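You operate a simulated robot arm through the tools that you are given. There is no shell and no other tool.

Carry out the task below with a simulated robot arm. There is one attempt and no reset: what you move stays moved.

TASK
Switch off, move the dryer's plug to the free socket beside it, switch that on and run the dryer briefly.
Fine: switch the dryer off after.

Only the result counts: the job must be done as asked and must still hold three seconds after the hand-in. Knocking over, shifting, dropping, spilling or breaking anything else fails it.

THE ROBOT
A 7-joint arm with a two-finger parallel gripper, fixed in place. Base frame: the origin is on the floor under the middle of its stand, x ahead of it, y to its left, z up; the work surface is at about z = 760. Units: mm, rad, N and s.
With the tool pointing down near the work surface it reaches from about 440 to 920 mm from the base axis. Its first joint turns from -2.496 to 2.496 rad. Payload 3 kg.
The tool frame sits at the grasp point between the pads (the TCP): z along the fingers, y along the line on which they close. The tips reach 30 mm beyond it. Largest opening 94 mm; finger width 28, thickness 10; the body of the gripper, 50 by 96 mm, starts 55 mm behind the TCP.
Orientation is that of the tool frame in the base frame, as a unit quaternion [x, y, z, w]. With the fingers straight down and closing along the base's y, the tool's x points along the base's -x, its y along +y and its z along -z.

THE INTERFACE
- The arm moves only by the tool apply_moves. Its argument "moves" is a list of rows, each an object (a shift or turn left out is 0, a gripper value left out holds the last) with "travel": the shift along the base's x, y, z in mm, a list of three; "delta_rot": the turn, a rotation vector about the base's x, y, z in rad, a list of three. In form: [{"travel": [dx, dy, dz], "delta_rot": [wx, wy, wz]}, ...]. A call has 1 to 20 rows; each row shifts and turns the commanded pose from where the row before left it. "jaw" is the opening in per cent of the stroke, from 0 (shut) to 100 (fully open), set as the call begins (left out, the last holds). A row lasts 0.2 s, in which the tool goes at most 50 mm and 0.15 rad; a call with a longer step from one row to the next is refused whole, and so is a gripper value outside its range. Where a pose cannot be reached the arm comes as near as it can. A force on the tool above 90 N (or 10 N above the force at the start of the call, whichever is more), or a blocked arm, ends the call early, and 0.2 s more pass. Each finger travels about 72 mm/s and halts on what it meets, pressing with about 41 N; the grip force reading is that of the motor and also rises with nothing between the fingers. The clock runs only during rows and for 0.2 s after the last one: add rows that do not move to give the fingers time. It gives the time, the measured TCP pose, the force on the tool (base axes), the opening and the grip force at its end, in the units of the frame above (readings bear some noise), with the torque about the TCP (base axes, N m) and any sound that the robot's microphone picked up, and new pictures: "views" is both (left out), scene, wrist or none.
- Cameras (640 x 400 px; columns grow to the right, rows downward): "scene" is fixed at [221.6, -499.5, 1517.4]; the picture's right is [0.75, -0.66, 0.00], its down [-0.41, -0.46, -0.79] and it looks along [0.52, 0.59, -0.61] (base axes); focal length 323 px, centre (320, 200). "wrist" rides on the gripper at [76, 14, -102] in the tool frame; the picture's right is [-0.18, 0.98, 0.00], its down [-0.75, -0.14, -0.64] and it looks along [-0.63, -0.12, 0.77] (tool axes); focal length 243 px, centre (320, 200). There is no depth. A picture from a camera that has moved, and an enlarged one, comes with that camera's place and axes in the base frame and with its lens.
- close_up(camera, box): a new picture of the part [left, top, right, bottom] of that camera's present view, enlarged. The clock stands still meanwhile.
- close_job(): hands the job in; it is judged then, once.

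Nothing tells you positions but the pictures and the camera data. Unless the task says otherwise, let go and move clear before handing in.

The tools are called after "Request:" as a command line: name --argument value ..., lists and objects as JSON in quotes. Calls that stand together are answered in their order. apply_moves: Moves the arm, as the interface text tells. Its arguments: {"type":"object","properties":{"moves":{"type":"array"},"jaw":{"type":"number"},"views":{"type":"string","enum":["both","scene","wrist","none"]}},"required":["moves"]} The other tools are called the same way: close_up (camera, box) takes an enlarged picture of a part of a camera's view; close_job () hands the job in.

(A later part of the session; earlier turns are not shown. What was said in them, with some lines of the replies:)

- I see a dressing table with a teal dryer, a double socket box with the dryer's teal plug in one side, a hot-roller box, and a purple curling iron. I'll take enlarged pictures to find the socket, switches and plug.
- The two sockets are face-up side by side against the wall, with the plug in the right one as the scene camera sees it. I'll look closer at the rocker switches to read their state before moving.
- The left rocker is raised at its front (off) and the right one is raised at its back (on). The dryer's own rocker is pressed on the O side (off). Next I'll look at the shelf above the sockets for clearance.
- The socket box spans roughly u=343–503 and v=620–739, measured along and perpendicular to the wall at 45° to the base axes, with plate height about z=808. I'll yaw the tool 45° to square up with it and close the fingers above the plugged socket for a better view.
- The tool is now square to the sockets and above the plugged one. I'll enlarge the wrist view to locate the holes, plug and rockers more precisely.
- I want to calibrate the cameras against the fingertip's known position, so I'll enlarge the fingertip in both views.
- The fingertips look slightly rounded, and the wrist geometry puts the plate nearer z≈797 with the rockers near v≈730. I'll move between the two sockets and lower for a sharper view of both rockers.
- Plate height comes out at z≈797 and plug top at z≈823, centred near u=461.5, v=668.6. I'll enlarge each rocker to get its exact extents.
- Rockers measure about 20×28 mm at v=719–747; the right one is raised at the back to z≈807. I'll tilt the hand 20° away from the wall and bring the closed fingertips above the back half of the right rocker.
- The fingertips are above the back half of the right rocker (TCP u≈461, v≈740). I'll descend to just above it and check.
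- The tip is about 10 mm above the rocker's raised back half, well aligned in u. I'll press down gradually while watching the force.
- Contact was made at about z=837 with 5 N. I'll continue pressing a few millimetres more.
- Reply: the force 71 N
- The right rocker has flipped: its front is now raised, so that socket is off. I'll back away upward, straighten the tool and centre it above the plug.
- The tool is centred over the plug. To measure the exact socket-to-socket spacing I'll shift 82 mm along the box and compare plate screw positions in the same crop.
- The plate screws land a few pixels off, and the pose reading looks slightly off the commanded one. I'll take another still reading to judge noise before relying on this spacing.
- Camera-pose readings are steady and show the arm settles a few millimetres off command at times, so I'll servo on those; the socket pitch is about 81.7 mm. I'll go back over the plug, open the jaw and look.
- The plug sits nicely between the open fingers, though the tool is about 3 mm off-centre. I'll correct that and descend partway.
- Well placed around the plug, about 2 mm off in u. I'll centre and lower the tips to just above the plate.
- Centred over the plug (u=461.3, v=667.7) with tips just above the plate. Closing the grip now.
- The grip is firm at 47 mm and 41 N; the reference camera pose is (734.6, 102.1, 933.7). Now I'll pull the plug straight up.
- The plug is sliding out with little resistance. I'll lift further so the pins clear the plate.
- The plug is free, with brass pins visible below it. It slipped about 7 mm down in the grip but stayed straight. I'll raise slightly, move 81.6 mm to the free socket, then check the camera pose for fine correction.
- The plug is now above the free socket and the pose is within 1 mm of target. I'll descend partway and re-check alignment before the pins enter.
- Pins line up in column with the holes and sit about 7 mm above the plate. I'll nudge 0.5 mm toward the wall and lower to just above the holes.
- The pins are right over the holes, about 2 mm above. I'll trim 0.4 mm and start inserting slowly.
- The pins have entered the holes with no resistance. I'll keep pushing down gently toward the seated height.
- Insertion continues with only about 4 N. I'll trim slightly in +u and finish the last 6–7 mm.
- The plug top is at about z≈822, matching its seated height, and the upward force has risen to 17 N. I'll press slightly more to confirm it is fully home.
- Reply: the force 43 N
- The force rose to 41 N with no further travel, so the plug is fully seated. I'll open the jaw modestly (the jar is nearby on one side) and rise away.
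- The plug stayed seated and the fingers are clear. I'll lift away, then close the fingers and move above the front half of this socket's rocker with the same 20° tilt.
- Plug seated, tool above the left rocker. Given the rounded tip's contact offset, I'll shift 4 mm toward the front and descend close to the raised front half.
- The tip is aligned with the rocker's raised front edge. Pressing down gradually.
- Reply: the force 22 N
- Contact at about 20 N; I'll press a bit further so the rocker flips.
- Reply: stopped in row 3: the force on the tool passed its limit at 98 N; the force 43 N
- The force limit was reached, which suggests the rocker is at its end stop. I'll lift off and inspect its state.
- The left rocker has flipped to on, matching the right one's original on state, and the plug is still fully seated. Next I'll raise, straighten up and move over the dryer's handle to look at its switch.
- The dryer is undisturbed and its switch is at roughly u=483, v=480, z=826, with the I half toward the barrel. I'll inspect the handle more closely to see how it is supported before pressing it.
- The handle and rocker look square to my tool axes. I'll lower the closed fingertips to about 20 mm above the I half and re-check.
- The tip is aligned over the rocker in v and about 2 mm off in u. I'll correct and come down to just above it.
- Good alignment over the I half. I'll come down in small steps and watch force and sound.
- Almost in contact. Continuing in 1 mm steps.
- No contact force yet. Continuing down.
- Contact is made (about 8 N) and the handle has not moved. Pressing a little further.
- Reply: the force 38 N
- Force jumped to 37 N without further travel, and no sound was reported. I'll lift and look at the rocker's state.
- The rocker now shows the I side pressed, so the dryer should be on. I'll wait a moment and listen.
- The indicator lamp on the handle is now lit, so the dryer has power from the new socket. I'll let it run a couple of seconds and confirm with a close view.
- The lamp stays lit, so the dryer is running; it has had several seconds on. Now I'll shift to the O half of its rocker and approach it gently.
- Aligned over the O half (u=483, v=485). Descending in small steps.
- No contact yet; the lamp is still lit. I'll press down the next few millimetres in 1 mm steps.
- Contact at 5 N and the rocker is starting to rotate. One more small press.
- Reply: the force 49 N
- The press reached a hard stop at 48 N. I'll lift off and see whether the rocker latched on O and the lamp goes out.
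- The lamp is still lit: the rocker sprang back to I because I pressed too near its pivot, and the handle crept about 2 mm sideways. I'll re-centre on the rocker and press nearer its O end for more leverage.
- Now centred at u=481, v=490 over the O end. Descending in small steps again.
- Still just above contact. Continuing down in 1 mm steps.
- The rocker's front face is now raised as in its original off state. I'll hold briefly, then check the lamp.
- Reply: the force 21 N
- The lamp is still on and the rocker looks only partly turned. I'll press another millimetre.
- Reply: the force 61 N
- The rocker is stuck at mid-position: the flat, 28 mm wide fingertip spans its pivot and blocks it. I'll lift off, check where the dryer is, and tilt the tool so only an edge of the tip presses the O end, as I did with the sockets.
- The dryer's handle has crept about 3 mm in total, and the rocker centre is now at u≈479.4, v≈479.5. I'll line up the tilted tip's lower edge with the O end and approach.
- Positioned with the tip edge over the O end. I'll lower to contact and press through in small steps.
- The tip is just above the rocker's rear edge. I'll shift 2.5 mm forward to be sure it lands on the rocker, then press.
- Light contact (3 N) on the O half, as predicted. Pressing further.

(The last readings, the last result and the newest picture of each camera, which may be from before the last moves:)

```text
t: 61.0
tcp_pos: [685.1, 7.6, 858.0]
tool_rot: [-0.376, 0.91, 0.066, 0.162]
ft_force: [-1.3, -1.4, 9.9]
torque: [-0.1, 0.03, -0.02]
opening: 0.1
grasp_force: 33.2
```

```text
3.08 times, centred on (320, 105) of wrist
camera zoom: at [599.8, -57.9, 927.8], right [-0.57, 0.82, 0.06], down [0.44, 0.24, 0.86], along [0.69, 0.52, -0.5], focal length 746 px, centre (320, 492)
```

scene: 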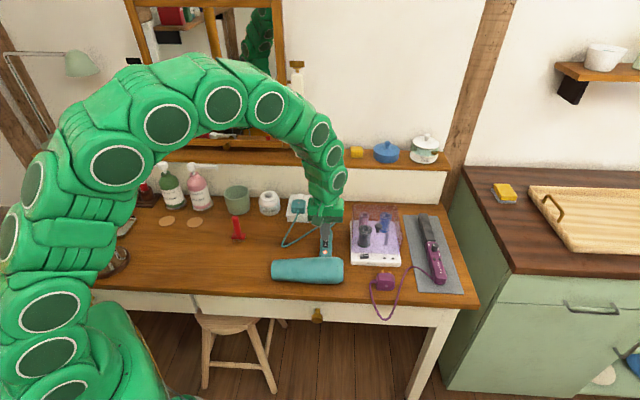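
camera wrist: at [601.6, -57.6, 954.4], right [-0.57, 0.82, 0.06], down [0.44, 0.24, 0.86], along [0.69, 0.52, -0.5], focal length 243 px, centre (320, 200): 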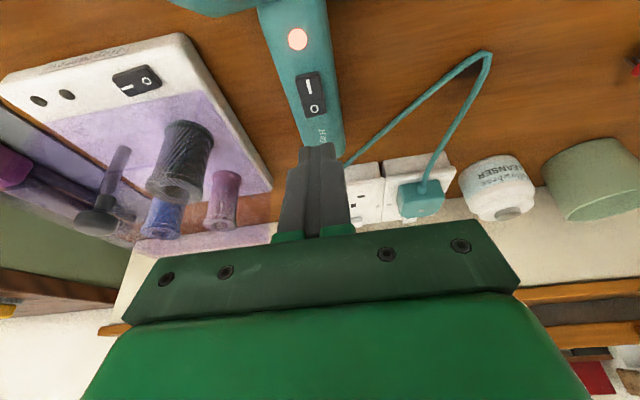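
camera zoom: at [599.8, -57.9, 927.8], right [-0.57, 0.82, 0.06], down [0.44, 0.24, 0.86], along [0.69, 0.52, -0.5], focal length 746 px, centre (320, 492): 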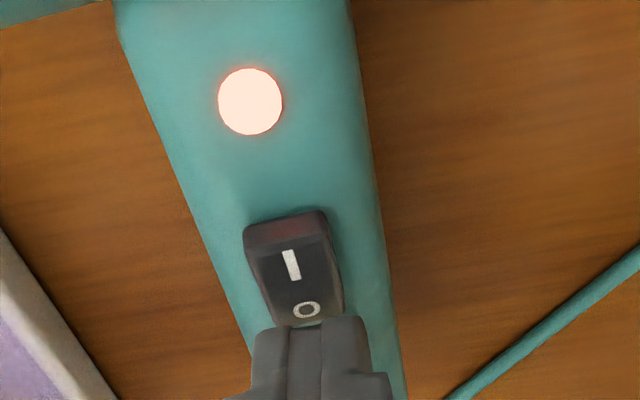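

The rocker has now fully flipped to O (same geometry as its original off state) at only about 10 N. I'll lift clear and confirm the lamp goes out.

Request:
apply_moves --moves '[{"travel": [0, 0, 4]}, {"travel": [0, 0, 10]}, {"travel": [0, 0, 14]}, {"travel": [0, 0, 14]}, {"travel": [0, 0, 0]}, {"travel": [0, 0, 0]}, {"travel": [0, 0, 0]}, {"travel": [0, 0, 0]}]' --views "wrist"

Request:
close_up --camera "scene" --box '[310, 225, 350, 260]'

Request:
close_up --camera "wrist" --box '[240, 20, 400, 150]'

```text
t: 62.8
tcp_pos: [685.9, 7.4, 897.0]
tool_rot: [-0.377, 0.91, 0.066, 0.162]
ft_force: [-0.3, 1.1, 0.3]
torque: [-0.02, 0.0, 0.0]
opening: 0.0
grasp_force: 33.1
camera wrist: at [600.3, -58.7, 968.4], right [-0.57, 0.82, 0.06], down [0.44, 0.24, 0.86], along [0.69, 0.52, -0.5], focal length 243 px, centre (320, 200)
```

wrist: 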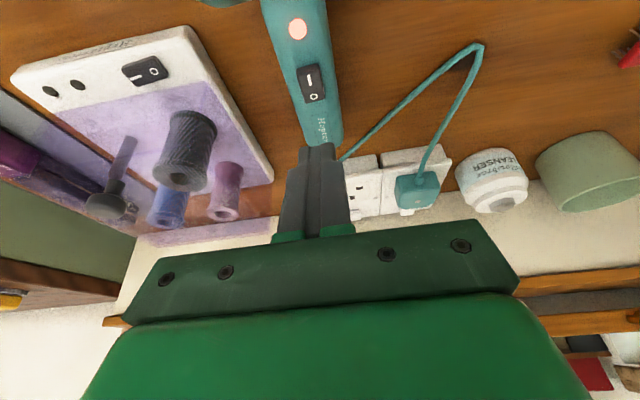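

```text
11.43 times, centred on (330, 242) of scene
camera zoom: at [221.6, -499.5, 1517.4], right [0.75, -0.66, 0.0], down [-0.41, -0.46, -0.79], along [0.52, 0.59, -0.61], focal length 3696 px, centre (206, -286)
```

zoom: 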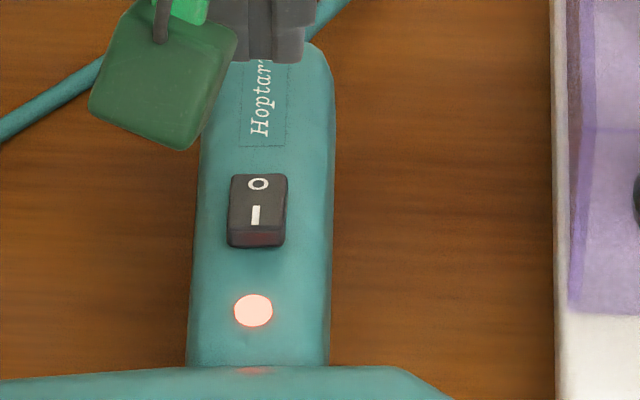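

```text
3.08 times, centred on (320, 85) of wrist
camera zoom: at [600.3, -58.7, 968.4], right [-0.57, 0.82, 0.06], down [0.44, 0.24, 0.86], along [0.69, 0.52, -0.5], focal length 746 px, centre (320, 554)
```

zoom: 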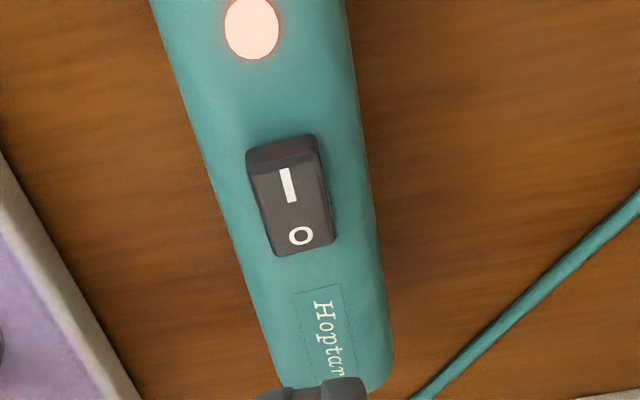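

The rocker is on O, but the lamp is still lit; it came on with a delay too, so I'll wait and check again.

Request:
apply_moves --moves '[{"travel": [0, 0, 0]}, {"travel": [0, 0, 0]}, {"travel": [0, 0, 0]}, {"travel": [0, 0, 0]}, {"travel": [0, 0, 0]}, {"travel": [0, 0, 0]}, {"travel": [0, 0, 0]}, {"travel": [0, 0, 0]}, {"travel": [0, 0, 0]}, {"travel": [0, 0, 0]}]' --views "none"

Request:
close_up --camera "scene" --box '[310, 225, 350, 260]'

Request:
close_up --camera "scene" --box '[265, 180, 405, 290]'

```text
t: 65.0
tcp_pos: [685.7, 8.5, 897.6]
tool_rot: [-0.377, 0.909, 0.067, 0.163]
ft_force: [-0.8, -0.4, 0.3]
torque: [-0.01, 0.03, 0.02]
opening: 0.0
grasp_force: 32.8
```

```text
11.43 times, centred on (330, 242) of scene
camera zoom: at [221.6, -499.5, 1517.4], right [0.75, -0.66, 0.0], down [-0.41, -0.46, -0.79], along [0.52, 0.59, -0.61], focal length 3696 px, centre (206, -286)
```

zoom: 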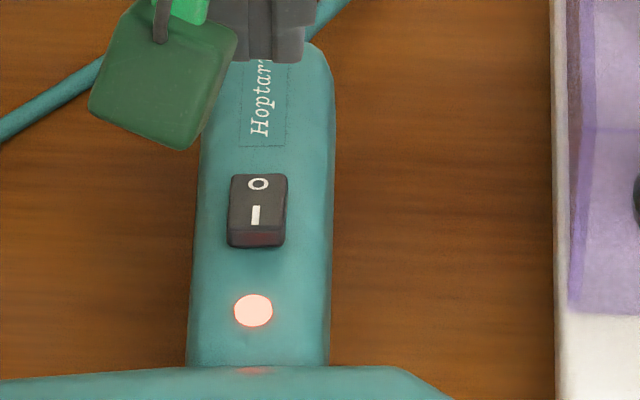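

```text
3.64 times, centred on (335, 235) of scene
camera zoom: at [221.6, -499.5, 1517.4], right [0.75, -0.66, 0.0], down [-0.41, -0.46, -0.79], along [0.52, 0.59, -0.61], focal length 1176 px, centre (266, 73)
```

zoom: 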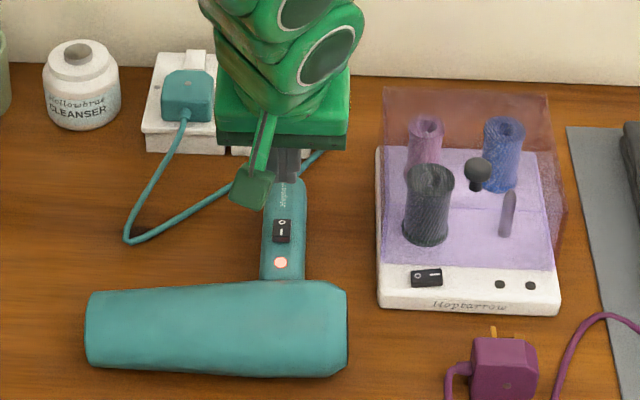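

The lamp is still on after 4 s even though the rocker matches its original off position. It may be a hot/run-on indicator, so I'll wait longer before drawing conclusions.

Request:
apply_moves --moves '[{"travel": [0, 0, 0]}, {"travel": [0, 0, 0]}, {"travel": [0, 0, 0]}, {"travel": [0, 0, 0]}, {"travel": [0, 0, 0]}, {"travel": [0, 0, 0]}, {"travel": [0, 0, 0]}, {"travel": [0, 0, 0]}, {"travel": [0, 0, 0]}, {"travel": [0, 0, 0]}, {"travel": [0, 0, 0]}, {"travel": [0, 0, 0]}, {"travel": [0, 0, 0]}, {"travel": [0, 0, 0]}, {"travel": [0, 0, 0]}, {"travel": [0, 0, 0]}, {"travel": [0, 0, 0]}, {"travel": [0, 0, 0]}, {"travel": [0, 0, 0]}, {"travel": [0, 0, 0]}]' --views "none"

Request:
close_up --camera "scene" --box '[310, 225, 350, 260]'

Request:
close_up --camera "scene" --box '[280, 180, 340, 225]'

```text
t: 69.2
tcp_pos: [685.9, 7.8, 898.0]
tool_rot: [-0.377, 0.91, 0.067, 0.162]
ft_force: [-0.1, -0.6, 0.7]
torque: [-0.01, 0.05, 0.05]
opening: 0.1
grasp_force: 32.8
```

```text
11.43 times, centred on (330, 242) of scene
camera zoom: at [221.6, -499.5, 1517.4], right [0.75, -0.66, 0.0], down [-0.41, -0.46, -0.79], along [0.52, 0.59, -0.61], focal length 3696 px, centre (206, -286)
```

zoom: 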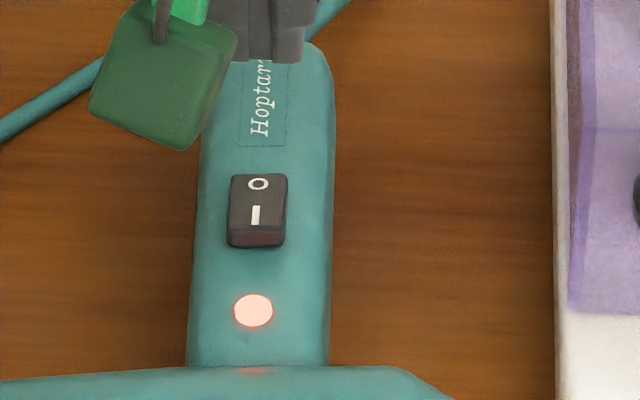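

```text
8.89 times, centred on (310, 202) of scene
camera zoom: at [221.6, -499.5, 1517.4], right [0.75, -0.66, 0.0], down [-0.41, -0.46, -0.79], along [0.52, 0.59, -0.61], focal length 2874 px, centre (409, 178)
```

zoom: 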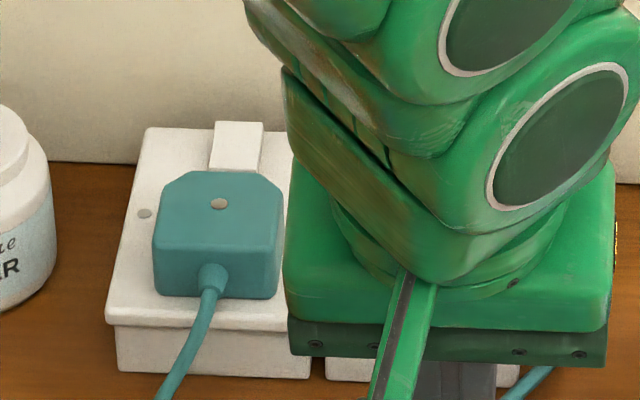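

Still lit 8 s after switching off. I'll raise and straighten the tool for a clear look at the rocker while more time passes.

Request:
apply_moves --moves '[{"travel": [-5, -5, 15], "delta_rot": [-0.0617, 0.0617, 0]}, {"travel": [-5, -5, 15], "delta_rot": [-0.0617, 0.0617, 0]}, {"travel": [-5, -5, 15], "delta_rot": [-0.0617, 0.0617, 0]}, {"travel": [-5, -5, 15], "delta_rot": [-0.0617, 0.0617, 0]}, {"travel": [0, 0, 0]}, {"travel": [0, 0, 0]}, {"travel": [0, 0, 0]}, {"travel": [0, 0, 0]}, {"travel": [0, 0, 0]}, {"travel": [0, 0, 0]}, {"travel": [0, 0, 0]}, {"travel": [0, 0, 0]}, {"travel": [0, 0, 0]}, {"travel": [0, 0, 0]}, {"travel": [0, 0, 0]}, {"travel": [0, 0, 0]}, {"travel": [0, 0, 0]}, {"travel": [0, 0, 0]}, {"travel": [0, 0, 0]}, {"travel": [0, 0, 0]}]' --views "both"

Request:
close_up --camera "wrist" --box '[220, 0, 420, 160]'

Request:
close_up --camera "scene" --box '[265, 180, 405, 290]'

```text
t: 73.4
tcp_pos: [664.9, -12.4, 957.9]
tool_rot: [-0.383, 0.924, 0.0, 0.0]
ft_force: [-0.3, 0.2, 0.7]
torque: [0.03, -0.02, -0.02]
opening: 0.0
grasp_force: 33.1
camera wrist: at [600.9, -57.4, 1060.6], right [-0.56, 0.83, 0.0], down [0.63, 0.43, 0.64], along [0.53, 0.36, -0.77], focal length 243 px, centre (320, 200)
```

scene: 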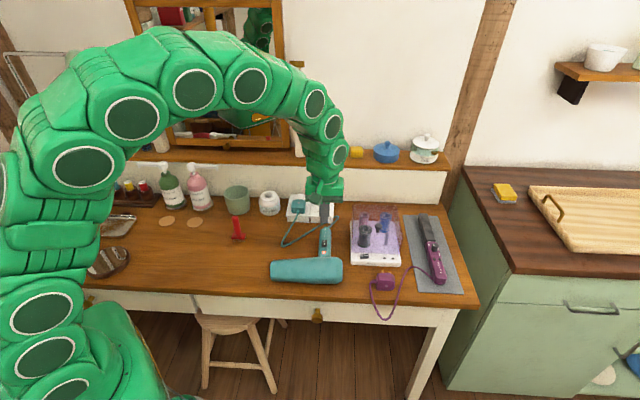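
wrist: 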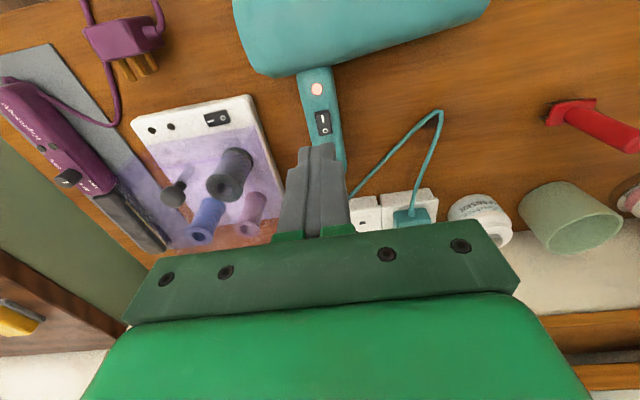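

```text
2.50 times, centred on (320, 80) of wrist
camera zoom: at [600.9, -57.4, 1060.6], right [-0.56, 0.83, 0.0], down [0.63, 0.43, 0.64], along [0.53, 0.36, -0.77], focal length 606 px, centre (320, 500)
```

zoom: 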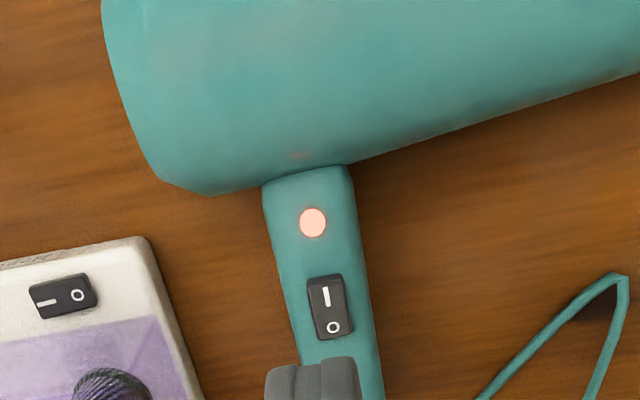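

```text
3.64 times, centred on (335, 235) of scene
camera zoom: at [221.6, -499.5, 1517.4], right [0.75, -0.66, 0.0], down [-0.41, -0.46, -0.79], along [0.52, 0.59, -0.61], focal length 1176 px, centre (266, 73)
```

zoom: 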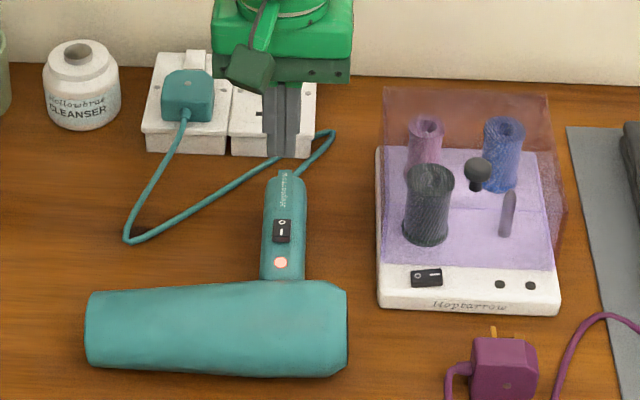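

The lamp is still lit while everything else looks right: plug seated, left socket on, right socket off, dryer rocker on O. I'll give it more time in case the lamp signals residual heat.

Request:
apply_moves --moves '[{"travel": [0, 0, 0]}, {"travel": [0, 0, 0]}, {"travel": [0, 0, 0]}, {"travel": [0, 0, 0]}, {"travel": [0, 0, 0]}, {"travel": [0, 0, 0]}, {"travel": [0, 0, 0]}, {"travel": [0, 0, 0]}, {"travel": [0, 0, 0]}, {"travel": [0, 0, 0]}, {"travel": [0, 0, 0]}, {"travel": [0, 0, 0]}, {"travel": [0, 0, 0]}, {"travel": [0, 0, 0]}, {"travel": [0, 0, 0]}, {"travel": [0, 0, 0]}, {"travel": [0, 0, 0]}, {"travel": [0, 0, 0]}, {"travel": [0, 0, 0]}, {"travel": [0, 0, 0]}]' --views "none"

Request:
apply_moves --moves '[{"travel": [0, 0, 0]}, {"travel": [0, 0, 0]}, {"travel": [0, 0, 0]}, {"travel": [0, 0, 0]}, {"travel": [0, 0, 0]}, {"travel": [0, 0, 0]}, {"travel": [0, 0, 0]}, {"travel": [0, 0, 0]}, {"travel": [0, 0, 0]}, {"travel": [0, 0, 0]}, {"travel": [0, 0, 0]}, {"travel": [0, 0, 0]}, {"travel": [0, 0, 0]}, {"travel": [0, 0, 0]}, {"travel": [0, 0, 0]}, {"travel": [0, 0, 0]}, {"travel": [0, 0, 0]}, {"travel": [0, 0, 0]}, {"travel": [0, 0, 0]}, {"travel": [0, 0, 0]}]' --views "none"

Request:
close_up --camera "wrist" --box '[270, 60, 370, 150]'

Request:
close_up --camera "scene" --box '[275, 185, 345, 230]'

```text
t: 77.6
tcp_pos: [665.4, -12.5, 957.4]
tool_rot: [-0.382, 0.924, 0.0, 0.001]
ft_force: [1.0, -0.8, 0.7]
torque: [0.01, -0.01, 0.01]
opening: 0.0
grasp_force: 33.2
```

```text
t: 81.8
tcp_pos: [663.9, -12.1, 957.5]
tool_rot: [-0.382, 0.924, 0.0, 0.001]
ft_force: [-0.7, -0.1, 0.3]
torque: [0.02, 0.01, 0.0]
opening: 0.0
grasp_force: 32.4
```

```text
4.44 times, centred on (320, 105) of wrist
camera zoom: at [600.8, -57.4, 1060.6], right [-0.56, 0.83, 0.0], down [0.63, 0.43, 0.64], along [0.53, 0.36, -0.77], focal length 1078 px, centre (320, 622)
```

zoom: 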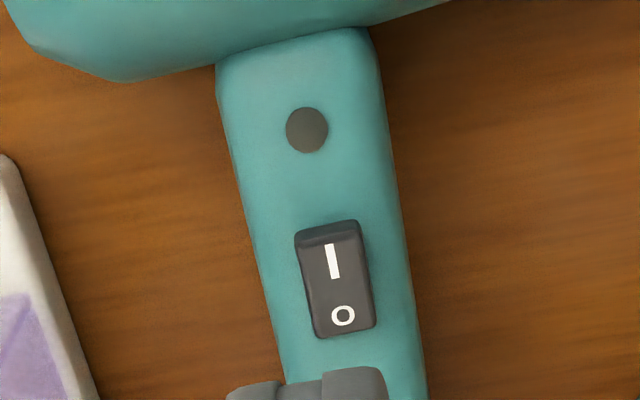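

```text
8.89 times, centred on (310, 208) of scene
camera zoom: at [221.6, -499.5, 1517.4], right [0.75, -0.66, 0.0], down [-0.41, -0.46, -0.79], along [0.52, 0.59, -0.61], focal length 2874 px, centre (409, 133)
```

zoom: 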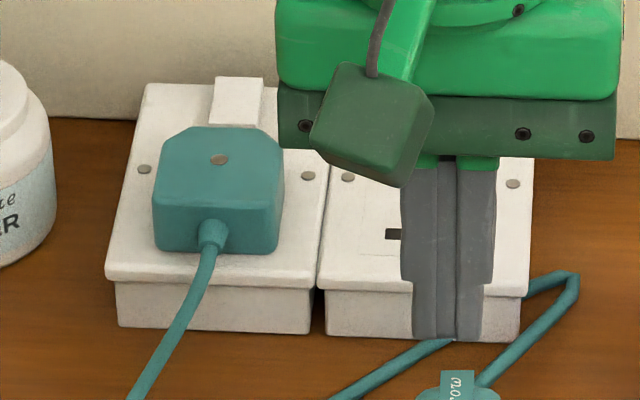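

The lamp has gone out, so it was a lagging heat indicator: the dryer ran from the new socket and is now off. I'll move the arm up and clear, then do a final check.

Request:
apply_moves --moves '[{"travel": [0, 0, 25]}, {"travel": [0, 0, 30]}, {"travel": [-15, -20, 30]}, {"travel": [-20, -25, 20]}, {"travel": [-20, -25, 0]}, {"travel": [0, 0, 0]}, {"travel": [0, 0, 0]}]' --views "both"

Request:
close_up --camera "scene" --box '[250, 170, 450, 310]'

Request:
close_up --camera "scene" --box '[280, 185, 345, 225]'

```text
t: 83.4
tcp_pos: [610.8, -80.3, 1063.5]
tool_rot: [-0.383, 0.924, 0.0, 0.001]
ft_force: [0.0, 1.1, 0.1]
torque: [-0.05, 0.01, 0.02]
opening: 0.1
grasp_force: 32.8
camera wrist: at [546.3, -124.7, 1166.4], right [-0.56, 0.83, 0.0], down [0.63, 0.43, 0.64], along [0.53, 0.36, -0.76], focal length 243 px, centre (320, 200)
```

scene: 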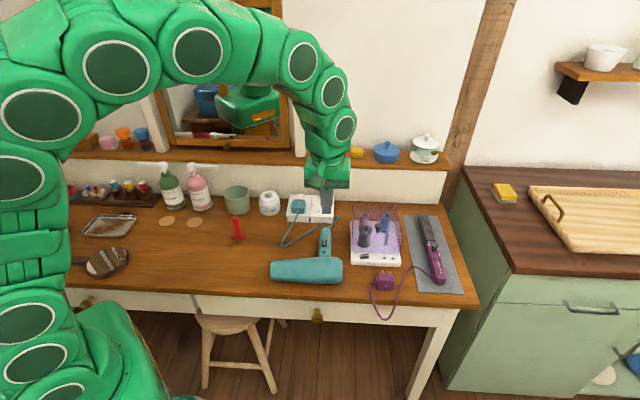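
wrist: 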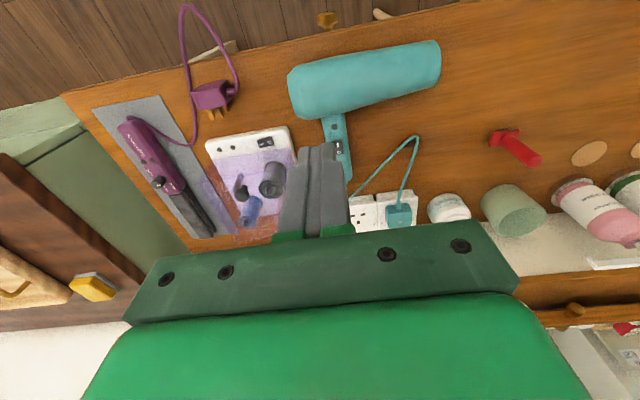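

```text
2.86 times, centred on (350, 240) of scene
camera zoom: at [221.6, -499.5, 1517.4], right [0.75, -0.66, 0.0], down [-0.41, -0.46, -0.79], along [0.52, 0.59, -0.61], focal length 924 px, centre (234, 86)
```

zoom: 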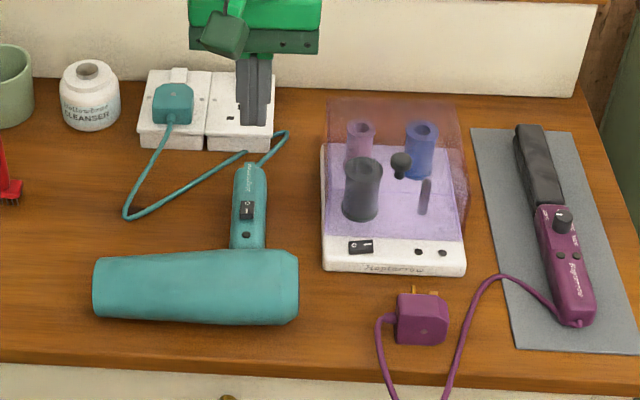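

```text
9.85 times, centred on (312, 205) of scene
camera zoom: at [221.6, -499.5, 1517.4], right [0.75, -0.66, 0.0], down [-0.41, -0.46, -0.79], along [0.52, 0.59, -0.61], focal length 3184 px, centre (394, 151)
```

zoom: 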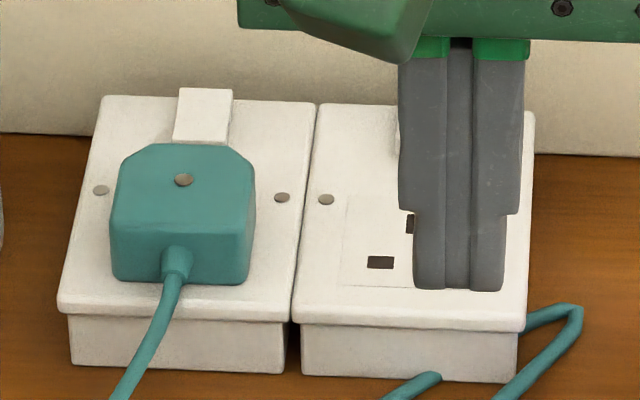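

Everything is in its final state: the plug is fully seated in the left socket with its rocker on, the right socket is off, and the dryer's rocker is on O with its lamp out. Nothing else has moved and the arm is clear, so I'm handing in.

Request:
close_job

```text
The job is handed in.
```

The dryer's plug is now in the left-hand socket, that socket is switched on, and the dryer has been run and switched off again. I've handed the job in.

- **Sockets:** I switched off the right-hand socket before unplugging. The plug went fully home in the left socket, and I then switched that one on.
- **Dryer run:** I ran it for about 20 seconds, which was longer than intended. My first two presses on its off switch didn't take, and the third did.
- **Signs that it ran:** The handle lamp lit within about two seconds of switching on and went out by about 20 seconds after switching off, so I read it as a heat light. The microphone reported no sound, so the lamp is the only sign that it ran.
- **Dryer position:** Pressing its switch nudged the handle about 3 mm sideways. Nothing else on the table looked moved in the final pictures, apart from the dryer's own cord, which followed the plug.
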